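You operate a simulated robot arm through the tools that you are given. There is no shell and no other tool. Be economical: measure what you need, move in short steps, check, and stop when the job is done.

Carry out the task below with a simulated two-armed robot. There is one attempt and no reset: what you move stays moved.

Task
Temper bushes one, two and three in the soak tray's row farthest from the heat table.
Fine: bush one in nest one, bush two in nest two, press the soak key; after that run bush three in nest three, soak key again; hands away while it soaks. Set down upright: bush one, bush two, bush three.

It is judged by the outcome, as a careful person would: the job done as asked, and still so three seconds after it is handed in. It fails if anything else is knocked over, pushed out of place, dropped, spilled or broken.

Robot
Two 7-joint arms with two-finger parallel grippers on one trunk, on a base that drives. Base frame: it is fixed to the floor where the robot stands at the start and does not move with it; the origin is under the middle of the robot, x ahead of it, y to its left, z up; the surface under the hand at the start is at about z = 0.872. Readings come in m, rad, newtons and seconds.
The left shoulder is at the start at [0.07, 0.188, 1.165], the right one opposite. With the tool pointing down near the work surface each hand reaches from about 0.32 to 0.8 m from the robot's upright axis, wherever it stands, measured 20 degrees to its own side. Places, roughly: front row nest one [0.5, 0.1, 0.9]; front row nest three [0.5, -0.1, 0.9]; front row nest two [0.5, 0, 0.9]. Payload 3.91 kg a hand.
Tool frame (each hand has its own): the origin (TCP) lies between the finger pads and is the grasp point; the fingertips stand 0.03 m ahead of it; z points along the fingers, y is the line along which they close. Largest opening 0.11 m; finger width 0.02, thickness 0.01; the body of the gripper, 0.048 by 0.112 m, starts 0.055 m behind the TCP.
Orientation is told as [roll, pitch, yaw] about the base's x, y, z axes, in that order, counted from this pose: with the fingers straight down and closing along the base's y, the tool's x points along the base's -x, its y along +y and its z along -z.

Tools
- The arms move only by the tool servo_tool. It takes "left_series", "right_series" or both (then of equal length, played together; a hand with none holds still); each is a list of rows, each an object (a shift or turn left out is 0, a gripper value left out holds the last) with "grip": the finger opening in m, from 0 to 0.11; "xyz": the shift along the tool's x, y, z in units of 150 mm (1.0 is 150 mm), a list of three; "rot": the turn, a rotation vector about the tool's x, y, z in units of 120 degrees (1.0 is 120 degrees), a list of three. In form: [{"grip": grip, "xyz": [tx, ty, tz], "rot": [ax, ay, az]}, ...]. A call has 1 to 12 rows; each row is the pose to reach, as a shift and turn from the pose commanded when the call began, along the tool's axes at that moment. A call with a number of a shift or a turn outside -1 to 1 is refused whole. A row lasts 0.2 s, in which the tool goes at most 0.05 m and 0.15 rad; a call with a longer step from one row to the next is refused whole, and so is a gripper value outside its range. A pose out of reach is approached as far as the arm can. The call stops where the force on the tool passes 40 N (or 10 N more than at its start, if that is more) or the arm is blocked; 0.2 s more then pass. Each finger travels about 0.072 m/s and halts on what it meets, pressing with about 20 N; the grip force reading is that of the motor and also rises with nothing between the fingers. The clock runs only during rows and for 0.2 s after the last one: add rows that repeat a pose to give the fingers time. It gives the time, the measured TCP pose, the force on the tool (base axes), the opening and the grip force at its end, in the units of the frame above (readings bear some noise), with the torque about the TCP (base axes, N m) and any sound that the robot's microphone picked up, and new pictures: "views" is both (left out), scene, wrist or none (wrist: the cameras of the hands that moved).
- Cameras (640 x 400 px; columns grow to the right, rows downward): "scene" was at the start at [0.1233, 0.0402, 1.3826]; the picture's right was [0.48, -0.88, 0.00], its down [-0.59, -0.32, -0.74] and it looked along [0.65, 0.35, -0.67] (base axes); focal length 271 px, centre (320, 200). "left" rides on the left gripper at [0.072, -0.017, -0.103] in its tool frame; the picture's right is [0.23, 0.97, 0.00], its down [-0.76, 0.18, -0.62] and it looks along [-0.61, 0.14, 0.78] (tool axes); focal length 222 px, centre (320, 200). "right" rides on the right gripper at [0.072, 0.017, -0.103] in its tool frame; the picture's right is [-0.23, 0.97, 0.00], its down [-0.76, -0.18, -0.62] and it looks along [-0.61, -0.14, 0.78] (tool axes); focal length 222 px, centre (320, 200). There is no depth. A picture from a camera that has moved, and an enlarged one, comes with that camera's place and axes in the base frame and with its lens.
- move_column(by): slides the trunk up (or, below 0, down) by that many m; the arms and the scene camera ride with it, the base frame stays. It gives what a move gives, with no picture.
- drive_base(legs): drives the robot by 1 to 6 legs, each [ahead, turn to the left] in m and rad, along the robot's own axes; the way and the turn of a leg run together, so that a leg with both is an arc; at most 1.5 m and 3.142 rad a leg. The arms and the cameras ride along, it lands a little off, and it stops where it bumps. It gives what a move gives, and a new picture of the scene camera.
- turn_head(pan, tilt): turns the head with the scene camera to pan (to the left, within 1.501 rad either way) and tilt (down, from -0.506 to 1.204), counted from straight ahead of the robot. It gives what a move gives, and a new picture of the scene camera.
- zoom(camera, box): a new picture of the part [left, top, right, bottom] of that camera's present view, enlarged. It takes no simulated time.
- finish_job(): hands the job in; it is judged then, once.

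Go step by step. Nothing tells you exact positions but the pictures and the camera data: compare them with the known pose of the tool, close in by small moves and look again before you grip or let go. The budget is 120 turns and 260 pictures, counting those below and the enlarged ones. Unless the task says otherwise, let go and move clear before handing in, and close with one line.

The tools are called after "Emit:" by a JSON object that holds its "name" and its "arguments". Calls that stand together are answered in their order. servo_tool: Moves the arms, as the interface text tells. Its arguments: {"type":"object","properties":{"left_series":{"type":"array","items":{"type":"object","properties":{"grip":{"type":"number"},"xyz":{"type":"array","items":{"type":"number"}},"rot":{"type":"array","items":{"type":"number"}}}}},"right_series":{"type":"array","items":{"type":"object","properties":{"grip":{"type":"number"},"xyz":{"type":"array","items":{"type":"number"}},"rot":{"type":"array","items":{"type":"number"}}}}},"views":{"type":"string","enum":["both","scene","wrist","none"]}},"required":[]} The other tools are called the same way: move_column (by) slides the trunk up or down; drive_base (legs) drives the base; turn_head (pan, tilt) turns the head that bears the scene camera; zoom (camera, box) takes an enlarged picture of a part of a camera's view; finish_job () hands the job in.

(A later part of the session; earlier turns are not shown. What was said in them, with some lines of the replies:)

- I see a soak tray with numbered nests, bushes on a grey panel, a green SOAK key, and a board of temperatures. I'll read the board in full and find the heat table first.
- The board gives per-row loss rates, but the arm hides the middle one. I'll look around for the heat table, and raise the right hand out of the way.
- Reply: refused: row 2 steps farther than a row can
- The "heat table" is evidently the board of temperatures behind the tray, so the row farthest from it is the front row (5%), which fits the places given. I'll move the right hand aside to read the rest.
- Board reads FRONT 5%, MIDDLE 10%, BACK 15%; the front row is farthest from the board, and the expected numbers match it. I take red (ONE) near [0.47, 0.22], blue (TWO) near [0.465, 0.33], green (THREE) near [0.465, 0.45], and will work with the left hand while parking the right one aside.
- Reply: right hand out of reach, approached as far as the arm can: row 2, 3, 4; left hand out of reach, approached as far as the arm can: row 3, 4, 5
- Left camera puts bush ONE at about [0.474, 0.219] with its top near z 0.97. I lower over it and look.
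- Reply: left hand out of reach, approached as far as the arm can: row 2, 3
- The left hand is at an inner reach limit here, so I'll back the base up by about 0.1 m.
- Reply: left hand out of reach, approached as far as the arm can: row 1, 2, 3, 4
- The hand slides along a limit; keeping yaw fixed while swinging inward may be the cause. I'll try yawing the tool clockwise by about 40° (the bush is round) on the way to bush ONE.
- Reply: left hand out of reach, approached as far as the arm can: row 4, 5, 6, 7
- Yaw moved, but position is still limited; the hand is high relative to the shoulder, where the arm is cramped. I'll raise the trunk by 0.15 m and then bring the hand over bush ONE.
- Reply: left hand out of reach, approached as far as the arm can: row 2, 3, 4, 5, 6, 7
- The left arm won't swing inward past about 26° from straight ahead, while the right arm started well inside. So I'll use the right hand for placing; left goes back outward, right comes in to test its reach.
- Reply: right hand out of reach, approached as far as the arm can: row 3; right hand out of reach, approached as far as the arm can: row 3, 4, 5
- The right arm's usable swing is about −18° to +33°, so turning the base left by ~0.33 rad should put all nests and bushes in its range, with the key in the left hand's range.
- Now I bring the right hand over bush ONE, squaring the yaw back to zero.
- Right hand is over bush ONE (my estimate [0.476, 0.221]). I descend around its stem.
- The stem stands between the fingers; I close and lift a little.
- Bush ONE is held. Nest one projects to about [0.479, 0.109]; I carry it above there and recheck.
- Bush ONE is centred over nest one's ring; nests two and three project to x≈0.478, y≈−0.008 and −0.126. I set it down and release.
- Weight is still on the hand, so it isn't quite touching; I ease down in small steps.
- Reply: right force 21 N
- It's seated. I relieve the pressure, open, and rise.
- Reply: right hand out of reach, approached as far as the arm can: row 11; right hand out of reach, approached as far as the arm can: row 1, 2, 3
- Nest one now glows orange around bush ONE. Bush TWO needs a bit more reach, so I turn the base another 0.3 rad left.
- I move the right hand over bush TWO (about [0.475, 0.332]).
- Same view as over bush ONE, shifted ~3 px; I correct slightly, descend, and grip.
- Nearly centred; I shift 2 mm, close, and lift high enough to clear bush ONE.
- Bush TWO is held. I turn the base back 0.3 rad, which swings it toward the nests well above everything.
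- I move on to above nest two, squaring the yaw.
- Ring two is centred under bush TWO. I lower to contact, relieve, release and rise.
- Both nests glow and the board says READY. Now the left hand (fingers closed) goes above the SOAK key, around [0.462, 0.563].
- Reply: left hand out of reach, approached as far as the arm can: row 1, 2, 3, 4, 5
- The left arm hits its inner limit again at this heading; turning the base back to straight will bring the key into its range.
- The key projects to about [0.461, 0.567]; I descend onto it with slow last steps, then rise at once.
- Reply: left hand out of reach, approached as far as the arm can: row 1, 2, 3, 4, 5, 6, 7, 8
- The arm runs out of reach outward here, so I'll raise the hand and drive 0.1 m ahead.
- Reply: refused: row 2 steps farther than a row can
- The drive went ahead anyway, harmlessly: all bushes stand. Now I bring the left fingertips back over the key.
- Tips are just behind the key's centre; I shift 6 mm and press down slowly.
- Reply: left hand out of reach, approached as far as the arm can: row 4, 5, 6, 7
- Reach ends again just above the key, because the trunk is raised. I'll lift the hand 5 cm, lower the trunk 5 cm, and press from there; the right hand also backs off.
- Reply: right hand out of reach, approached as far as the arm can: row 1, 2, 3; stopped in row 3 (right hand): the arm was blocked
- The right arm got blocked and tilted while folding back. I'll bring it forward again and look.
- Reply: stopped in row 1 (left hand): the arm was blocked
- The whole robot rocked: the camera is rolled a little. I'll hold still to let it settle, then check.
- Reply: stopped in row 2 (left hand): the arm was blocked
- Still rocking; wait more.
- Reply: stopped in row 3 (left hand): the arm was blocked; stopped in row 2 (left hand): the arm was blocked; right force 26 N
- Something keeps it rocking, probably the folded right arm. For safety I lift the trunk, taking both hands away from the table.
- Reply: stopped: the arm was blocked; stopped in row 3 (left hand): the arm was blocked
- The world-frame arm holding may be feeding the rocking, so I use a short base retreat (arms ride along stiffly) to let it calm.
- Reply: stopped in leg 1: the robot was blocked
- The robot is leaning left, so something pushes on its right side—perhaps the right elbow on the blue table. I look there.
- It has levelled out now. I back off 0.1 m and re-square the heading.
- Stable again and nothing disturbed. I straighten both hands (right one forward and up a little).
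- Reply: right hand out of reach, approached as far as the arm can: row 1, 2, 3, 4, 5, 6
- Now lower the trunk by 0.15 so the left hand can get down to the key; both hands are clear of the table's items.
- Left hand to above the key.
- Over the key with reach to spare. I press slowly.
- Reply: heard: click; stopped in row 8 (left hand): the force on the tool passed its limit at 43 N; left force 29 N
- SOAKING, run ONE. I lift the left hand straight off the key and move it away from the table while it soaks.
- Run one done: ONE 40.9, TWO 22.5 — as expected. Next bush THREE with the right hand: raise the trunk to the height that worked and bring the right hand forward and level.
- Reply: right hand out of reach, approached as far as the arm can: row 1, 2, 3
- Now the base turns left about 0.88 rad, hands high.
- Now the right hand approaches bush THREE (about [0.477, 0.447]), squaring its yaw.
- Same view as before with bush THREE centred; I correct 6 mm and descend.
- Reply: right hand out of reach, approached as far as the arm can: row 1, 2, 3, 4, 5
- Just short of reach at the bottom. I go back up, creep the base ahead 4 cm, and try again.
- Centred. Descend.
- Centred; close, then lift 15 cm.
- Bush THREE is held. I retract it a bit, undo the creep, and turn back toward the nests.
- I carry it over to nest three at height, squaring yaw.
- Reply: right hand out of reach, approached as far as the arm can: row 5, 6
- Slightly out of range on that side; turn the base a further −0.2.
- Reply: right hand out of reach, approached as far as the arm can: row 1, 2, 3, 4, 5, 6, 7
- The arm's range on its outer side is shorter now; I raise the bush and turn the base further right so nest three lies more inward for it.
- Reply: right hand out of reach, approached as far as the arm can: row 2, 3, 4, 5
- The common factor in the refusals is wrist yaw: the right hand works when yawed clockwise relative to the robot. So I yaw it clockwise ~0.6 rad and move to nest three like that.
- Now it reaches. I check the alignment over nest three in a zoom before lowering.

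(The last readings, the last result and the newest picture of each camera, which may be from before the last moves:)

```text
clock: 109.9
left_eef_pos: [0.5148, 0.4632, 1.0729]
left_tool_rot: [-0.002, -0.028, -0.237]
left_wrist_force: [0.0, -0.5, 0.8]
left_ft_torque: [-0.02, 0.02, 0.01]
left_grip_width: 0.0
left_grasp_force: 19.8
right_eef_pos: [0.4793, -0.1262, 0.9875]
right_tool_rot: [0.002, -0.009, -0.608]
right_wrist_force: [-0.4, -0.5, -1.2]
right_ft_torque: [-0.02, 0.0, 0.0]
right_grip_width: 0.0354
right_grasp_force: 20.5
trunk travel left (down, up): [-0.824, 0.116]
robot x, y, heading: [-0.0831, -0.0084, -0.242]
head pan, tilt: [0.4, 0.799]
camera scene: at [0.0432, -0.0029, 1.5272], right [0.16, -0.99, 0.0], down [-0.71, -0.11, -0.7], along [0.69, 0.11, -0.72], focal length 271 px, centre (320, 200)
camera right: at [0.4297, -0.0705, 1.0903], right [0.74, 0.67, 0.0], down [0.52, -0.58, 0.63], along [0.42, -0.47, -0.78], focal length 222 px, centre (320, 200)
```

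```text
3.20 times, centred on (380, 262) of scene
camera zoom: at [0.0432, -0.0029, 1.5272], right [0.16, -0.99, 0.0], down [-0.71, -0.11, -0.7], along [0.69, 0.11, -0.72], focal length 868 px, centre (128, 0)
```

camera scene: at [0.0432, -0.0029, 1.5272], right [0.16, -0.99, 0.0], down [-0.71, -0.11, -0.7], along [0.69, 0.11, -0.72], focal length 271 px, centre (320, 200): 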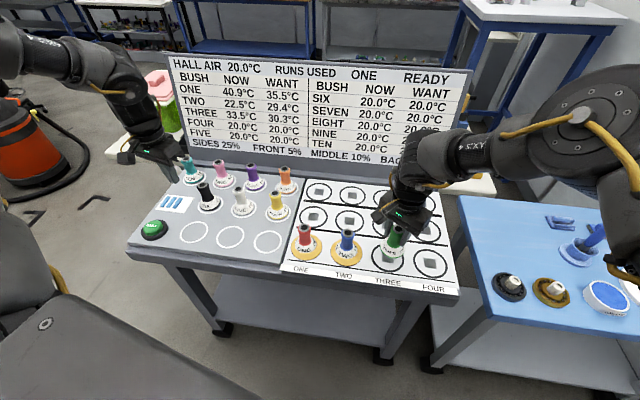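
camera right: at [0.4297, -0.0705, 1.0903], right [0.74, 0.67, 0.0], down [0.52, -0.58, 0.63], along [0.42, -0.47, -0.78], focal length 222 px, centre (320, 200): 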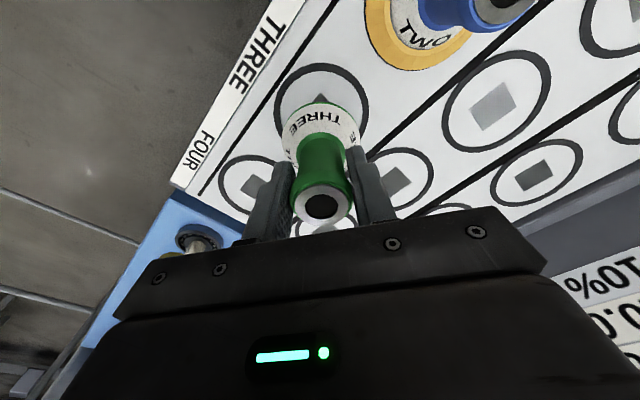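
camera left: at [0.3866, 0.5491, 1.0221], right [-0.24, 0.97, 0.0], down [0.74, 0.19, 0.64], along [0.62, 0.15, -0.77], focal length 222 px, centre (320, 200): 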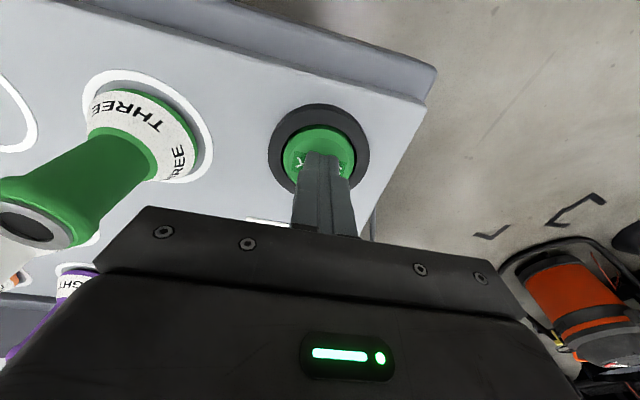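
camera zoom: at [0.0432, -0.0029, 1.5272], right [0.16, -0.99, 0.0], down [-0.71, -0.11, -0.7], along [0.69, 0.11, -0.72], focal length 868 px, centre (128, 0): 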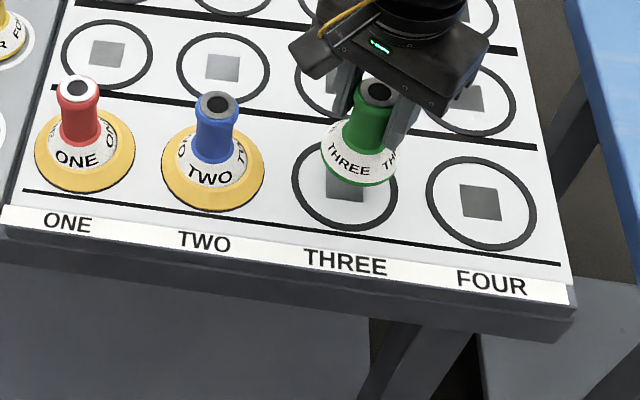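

Ring three's centre is about 2.5 mm toward the front-left of the current spot; I correct that and lower to contact.

Emit:
{"name": "servo_tool", "arguments": {"right_series": [{"xyz": [0.017, 0.003, 0.1]}, {"xyz": [0.017, 0.003, 0.18]}, {"xyz": [0.017, 0.003, 0.225]}, {"xyz": [0.017, 0.003, 0.25]}, {"xyz": [0.017, 0.003, 0.25]}], "views": "none"}}

```text
clock: 111.1
left_eef_pos: [0.5149, 0.4643, 1.0717]
left_tool_rot: [-0.001, -0.029, -0.237]
left_wrist_force: [-0.8, 0.2, 0.2]
left_ft_torque: [0.03, 0.01, 0.02]
left_grip_width: 0.0
left_grasp_force: 19.7
right_eef_pos: [0.4785, -0.1255, 0.9514]
right_tool_rot: [0.002, -0.008, -0.61]
right_wrist_force: [0.1, 0.0, -1.5]
right_ft_torque: [-0.03, 0.02, 0.0]
right_grip_width: 0.0352
right_grasp_force: 19.9
trunk travel left (down, up): [-0.824, 0.116]
robot x, y, heading: [-0.0813, 0.0014, -0.245]
head pan, tilt: [0.4, 0.799]
```

Emit:
{"name": "servo_tool", "arguments": {"right_series": [{"xyz": [0, 0, 0.008]}, {"xyz": [0, 0, 0.016]}, {"xyz": [0, 0, 0.02]}], "views": "wrist"}}

```text
clock: 111.9
left_eef_pos: [0.5136, 0.463, 1.0736]
left_tool_rot: [-0.002, -0.029, -0.237]
left_wrist_force: [0.4, -0.2, 0.3]
left_ft_torque: [-0.01, -0.04, 0.05]
left_grip_width: 0.0
left_grasp_force: 19.9
right_eef_pos: [0.4785, -0.1241, 0.9491]
right_tool_rot: [0.005, -0.011, -0.611]
right_wrist_force: [1.6, -2.1, 15.9]
right_ft_torque: [0.12, 0.28, -0.03]
right_grip_width: 0.0353
right_grasp_force: 20.1
trunk travel left (down, up): [-0.824, 0.116]
robot x, y, heading: [-0.0875, -0.0032, -0.243]
head pan, tilt: [0.4, 0.799]
camera right: at [0.4279, -0.0684, 1.0515], right [0.74, 0.67, 0.01], down [0.52, -0.58, 0.63], along [0.42, -0.47, -0.78], focal length 222 px, centre (320, 200)
```

right: 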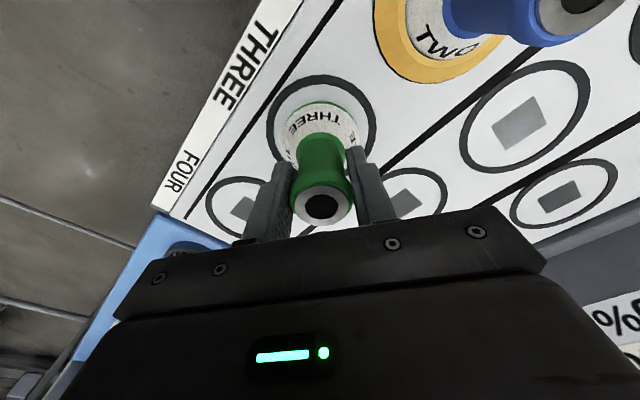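

Seated. Relieve, release, rise straight up.

Emit:
{"name": "servo_tool", "arguments": {"right_series": [{"xyz": [0, 0, -0.014]}, {"xyz": [0, 0, -0.014], "grip": 0.075}, {"xyz": [0, 0, -0.014]}, {"xyz": [0, 0, -0.014]}, {"xyz": [0, 0, -0.014]}, {"xyz": [0, 0, -0.25]}, {"xyz": [0, 0, -0.55]}, {"xyz": [0, 0, -0.85]}, {"xyz": [0, 0, -1.0]}, {"xyz": [0, 0, -1.0]}], "views": "scene"}}

```text
clock: 114.1
left_eef_pos: [0.5155, 0.4621, 1.0719]
left_tool_rot: [-0.003, -0.028, -0.238]
left_wrist_force: [-0.9, 0.1, 0.0]
left_ft_torque: [-0.01, 0.01, -0.01]
left_grip_width: 0.0001
left_grasp_force: 20.0
right_eef_pos: [0.4756, -0.1253, 1.0984]
right_tool_rot: [0.003, -0.007, -0.609]
right_wrist_force: [0.9, -0.8, -1.3]
right_ft_torque: [-0.05, 0.02, -0.02]
right_grip_width: 0.075
right_grasp_force: 0.0
trunk travel left (down, up): [-0.824, 0.116]
robot x, y, heading: [-0.0818, -0.0045, -0.242]
head pan, tilt: [0.4, 0.799]
camera scene: at [0.0437, -0.003, 1.5272], right [0.16, -0.99, 0.0], down [-0.71, -0.11, -0.7], along [0.69, 0.11, -0.72], focal length 271 px, centre (320, 200)
```

scene: 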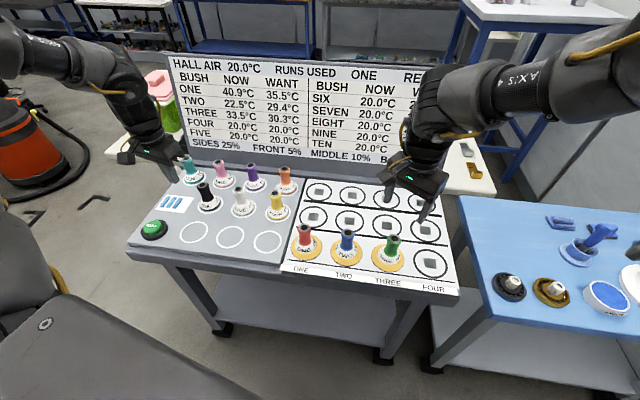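

All three nests glow. I move the right hand off the tray to the right, staying well extended.

Emit:
{"name": "servo_tool", "arguments": {"right_series": [{"xyz": [0, -0.25, 0]}, {"xyz": [-0.03, -0.5, 0]}, {"xyz": [-0.06, -0.75, 0]}, {"xyz": [-0.08, -1.0, 0]}, {"xyz": [-0.08, -1.0, 0]}], "views": "none"}}

```text
clock: 115.3
left_eef_pos: [0.5144, 0.4644, 1.0706]
left_tool_rot: [-0.004, -0.029, -0.238]
left_wrist_force: [0.4, -0.3, 0.1]
left_ft_torque: [-0.01, 0.03, 0.01]
left_grip_width: 0.0
left_grasp_force: 20.1
right_eef_pos: [0.4012, -0.2538, 1.097]
right_tool_rot: [0.001, -0.008, -0.61]
right_wrist_force: [-0.4, 0.5, -0.2]
right_ft_torque: [-0.03, 0.01, 0.04]
right_grip_width: 0.0751
right_grasp_force: 0.1
trunk travel left (down, up): [-0.824, 0.116]
robot x, y, heading: [-0.084, -0.0013, -0.245]
head pan, tilt: [0.4, 0.799]
```

Right hand a bit farther, and the left hand back over the key.

Emit:
{"name": "servo_tool", "arguments": {"right_series": [{"xyz": [-0.07, -0.1, 0]}, {"xyz": [-0.15, -0.2, 0]}, {"xyz": [-0.229, -0.328, 0]}, {"xyz": [-0.229, -0.328, 0]}], "left_series": [{"xyz": [0.17, 0.2, 0], "rot": [0, 0, -0.04]}, {"xyz": [0.34, 0.4, 0], "rot": [0, 0, -0.08]}, {"xyz": [0.512, 0.583, 0], "rot": [0, 0, -0.114]}, {"xyz": [0.512, 0.583, 0], "rot": [0, 0, -0.114]}], "views": "scene"}}

```text
clock: 116.3
left_eef_pos: [0.4613, 0.5656, 1.069]
left_tool_rot: [-0.01, -0.026, 0.001]
left_wrist_force: [0.5, -0.3, 0.3]
left_ft_torque: [-0.03, -0.01, 0.01]
left_grip_width: 0.0
left_grasp_force: 20.2
right_eef_pos: [0.4, -0.3155, 1.0963]
right_tool_rot: [0.003, -0.007, -0.61]
right_wrist_force: [-0.1, -0.7, 0.6]
right_ft_torque: [-0.04, 0.0, 0.01]
right_grip_width: 0.0751
right_grasp_force: 0.0
trunk travel left (down, up): [-0.824, 0.116]
robot x, y, heading: [-0.0875, -0.0052, -0.241]
head pan, tilt: [0.4, 0.799]
camera scene: at [0.0434, -0.0036, 1.5272], right [0.16, -0.99, 0.0], down [-0.71, -0.11, -0.7], along [0.69, 0.11, -0.72], focal length 271 px, centre (320, 200)
```

scene: 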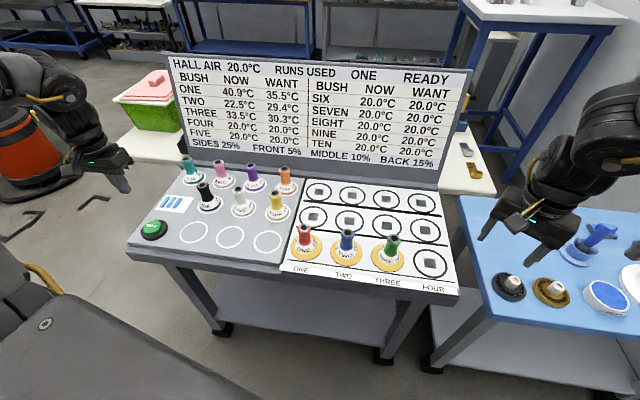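

Emit:
{"name": "move_column", "arguments": {"by": -0.07}}

Emit:
{"name": "servo_tool", "arguments": {"left_series": [{"xyz": [0, 0.01, 0.1]}, {"xyz": [0, 0.01, 0.27]}, {"xyz": [0, 0.01, 0.27]}], "views": "wrist"}}

```text
clock: 117.4
left_eef_pos: [0.4599, 0.5671, 0.9988]
left_tool_rot: [-0.008, -0.03, 0.002]
left_wrist_force: [-0.2, -0.2, 0.7]
left_ft_torque: [-0.02, -0.02, -0.02]
left_grip_width: 0.0001
left_grasp_force: 20.2
right_eef_pos: [0.3993, -0.3143, 1.026]
right_tool_rot: [0.001, -0.007, -0.609]
right_wrist_force: [0.1, 0.3, -0.5]
right_ft_torque: [-0.01, 0.01, 0.02]
right_grip_width: 0.075
right_grasp_force: 0.1
trunk travel left (down, up): [-0.754, 0.186]
robot x, y, heading: [-0.086, -0.0015, -0.239]
head pan, tilt: [0.4, 0.799]
```

```text
clock: 118.2
left_eef_pos: [0.4618, 0.5676, 0.9589]
left_tool_rot: [-0.008, -0.028, 0.001]
left_wrist_force: [0.1, -0.3, 0.2]
left_ft_torque: [-0.03, -0.04, -0.01]
left_grip_width: 0.0001
left_grasp_force: 20.2
right_eef_pos: [0.3996, -0.315, 1.0263]
right_tool_rot: [0.005, -0.006, -0.609]
right_wrist_force: [0.1, -0.6, 0.7]
right_ft_torque: [-0.01, 0.01, -0.03]
right_grip_width: 0.0749
right_grasp_force: 0.0
trunk travel left (down, up): [-0.754, 0.186]
robot x, y, heading: [-0.0844, -0.0045, -0.244]
head pan, tilt: [0.4, 0.799]
camera left: at [0.3863, 0.5502, 1.0604], right [-0.23, 0.97, -0.01], down [0.74, 0.18, 0.64], along [0.63, 0.14, -0.77], focal length 222 px, centre (320, 200)
```

left: 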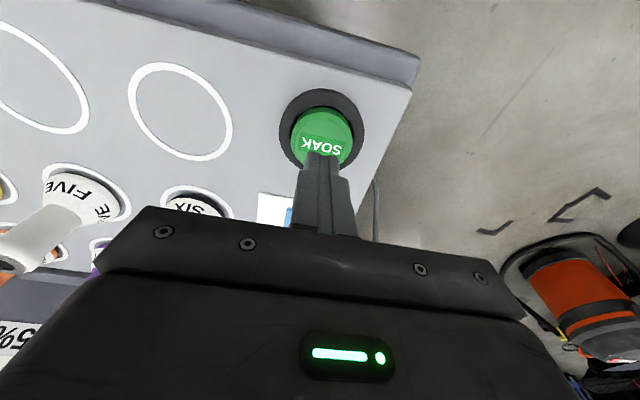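

Positioned as for the first press; I press once more.

Emit:
{"name": "servo_tool", "arguments": {"left_series": [{"xyz": [0, 0, 0.1]}, {"xyz": [0, 0, 0.17]}, {"xyz": [0, 0, 0.2]}, {"xyz": [0, 0, 0.225]}, {"xyz": [0, 0, 0.25]}, {"xyz": [0, 0, 0.275]}, {"xyz": [0, 0, 0.3]}, {"xyz": [0, 0, 0.32]}], "views": "none"}}

```text
clock: 119.8
left_eef_pos: [0.4618, 0.5664, 0.9206]
left_tool_rot: [-0.002, -0.039, 0.005]
left_wrist_force: [-8.3, 0.3, 28.1]
left_ft_torque: [0.05, 0.52, -0.16]
left_grip_width: 0.0
left_grasp_force: 20.2
right_eef_pos: [0.3973, -0.3164, 1.0271]
right_tool_rot: [0.004, -0.009, -0.608]
right_wrist_force: [0.8, 1.4, -0.9]
right_ft_torque: [0.02, 0.04, -0.01]
right_grip_width: 0.075
right_grasp_force: 0.0
trunk travel left (down, up): [-0.754, 0.186]
robot x, y, heading: [-0.0863, -0.0035, -0.24]
head pan, tilt: [0.4, 0.799]
heard: click
stopped in row 8 (left hand): the force on the tool passed its limit at 43 N (the readings are from after the stop); the commanded pose is now the measured one
```

Click heard. I lift the left hand off and away and wait out the soak.

Emit:
{"name": "servo_tool", "arguments": {"left_series": [{"xyz": [0, 0, -0.2]}, {"xyz": [0, 0, -0.45]}, {"xyz": [0.25, 0.1, -0.5]}, {"xyz": [0.5, 0.2, -0.5]}, {"xyz": [0.5, 0.2, -0.5]}, {"xyz": [0.5, 0.2, -0.5]}, {"xyz": [0.5, 0.2, -0.5]}, {"xyz": [0.5, 0.2, -0.5]}, {"xyz": [0.5, 0.2, -0.5]}, {"xyz": [0.5, 0.2, -0.5]}, {"xyz": [0.5, 0.2, -0.5]}, {"xyz": [0.5, 0.2, -0.5]}], "views": "none"}}

Emit:
{"name": "servo_tool", "arguments": {"left_series": [{}, {}, {}, {}, {}, {}, {}, {}, {}, {}], "views": "scene"}}

```text
clock: 122.4
left_eef_pos: [0.3863, 0.5982, 0.9899]
left_tool_rot: [-0.004, -0.035, 0.004]
left_wrist_force: [0.9, 0.9, 0.4]
left_ft_torque: [-0.04, 0.01, 0.03]
left_grip_width: 0.0
left_grasp_force: 19.9
right_eef_pos: [0.4005, -0.3138, 1.0268]
right_tool_rot: [0.002, -0.006, -0.609]
right_wrist_force: [0.7, 0.3, -0.2]
right_ft_torque: [0.0, -0.02, 0.01]
right_grip_width: 0.0749
right_grasp_force: 0.0
trunk travel left (down, up): [-0.754, 0.186]
robot x, y, heading: [-0.087, -0.0027, -0.236]
head pan, tilt: [0.4, 0.799]
```

```text
clock: 124.6
left_eef_pos: [0.3877, 0.599, 0.9889]
left_tool_rot: [-0.005, -0.034, 0.005]
left_wrist_force: [-0.2, 0.1, -0.2]
left_ft_torque: [0.01, 0.02, -0.01]
left_grip_width: 0.0001
left_grasp_force: 20.3
right_eef_pos: [0.4008, -0.3137, 1.0266]
right_tool_rot: [0.002, -0.006, -0.609]
right_wrist_force: [-0.4, -0.8, 0.0]
right_ft_torque: [-0.02, -0.01, 0.02]
right_grip_width: 0.075
right_grasp_force: 0.1
trunk travel left (down, up): [-0.754, 0.186]
robot x, y, heading: [-0.0851, -0.0003, -0.248]
head pan, tilt: [0.4, 0.799]
camera scene: at [0.0431, -0.0027, 1.4572], right [0.16, -0.99, 0.0], down [-0.71, -0.11, -0.7], along [0.69, 0.11, -0.72], focal length 271 px, centre (320, 200)
```

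scene: 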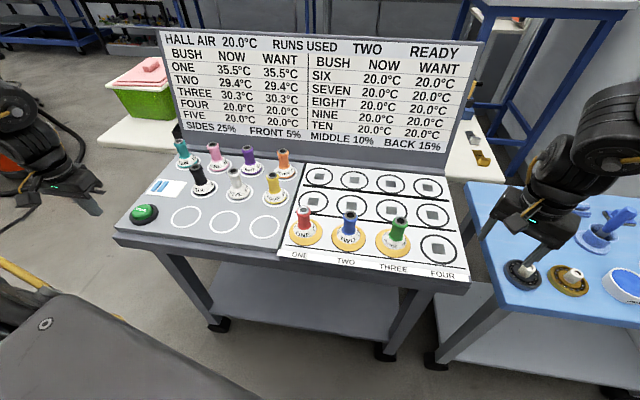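

Run TWO is done and the board shows NOW equal to WANT: ONE 35.5, TWO 29.4, THREE 30.3. The three bushes stand upright in front-row nests one to three, hands are clear, and nothing else is disturbed.

Emit:
{"name": "finish_job", "arguments": {}}

```text
The job is handed in.
```

Bushes one, two and three are tempered in the front row, the row farthest from the board I took to be the heat table. After two soak runs the board shows each at its wanted temperature: 35.5, 29.4 and 30.3 °C. All three stand upright in nests one to three, with both hands clear.
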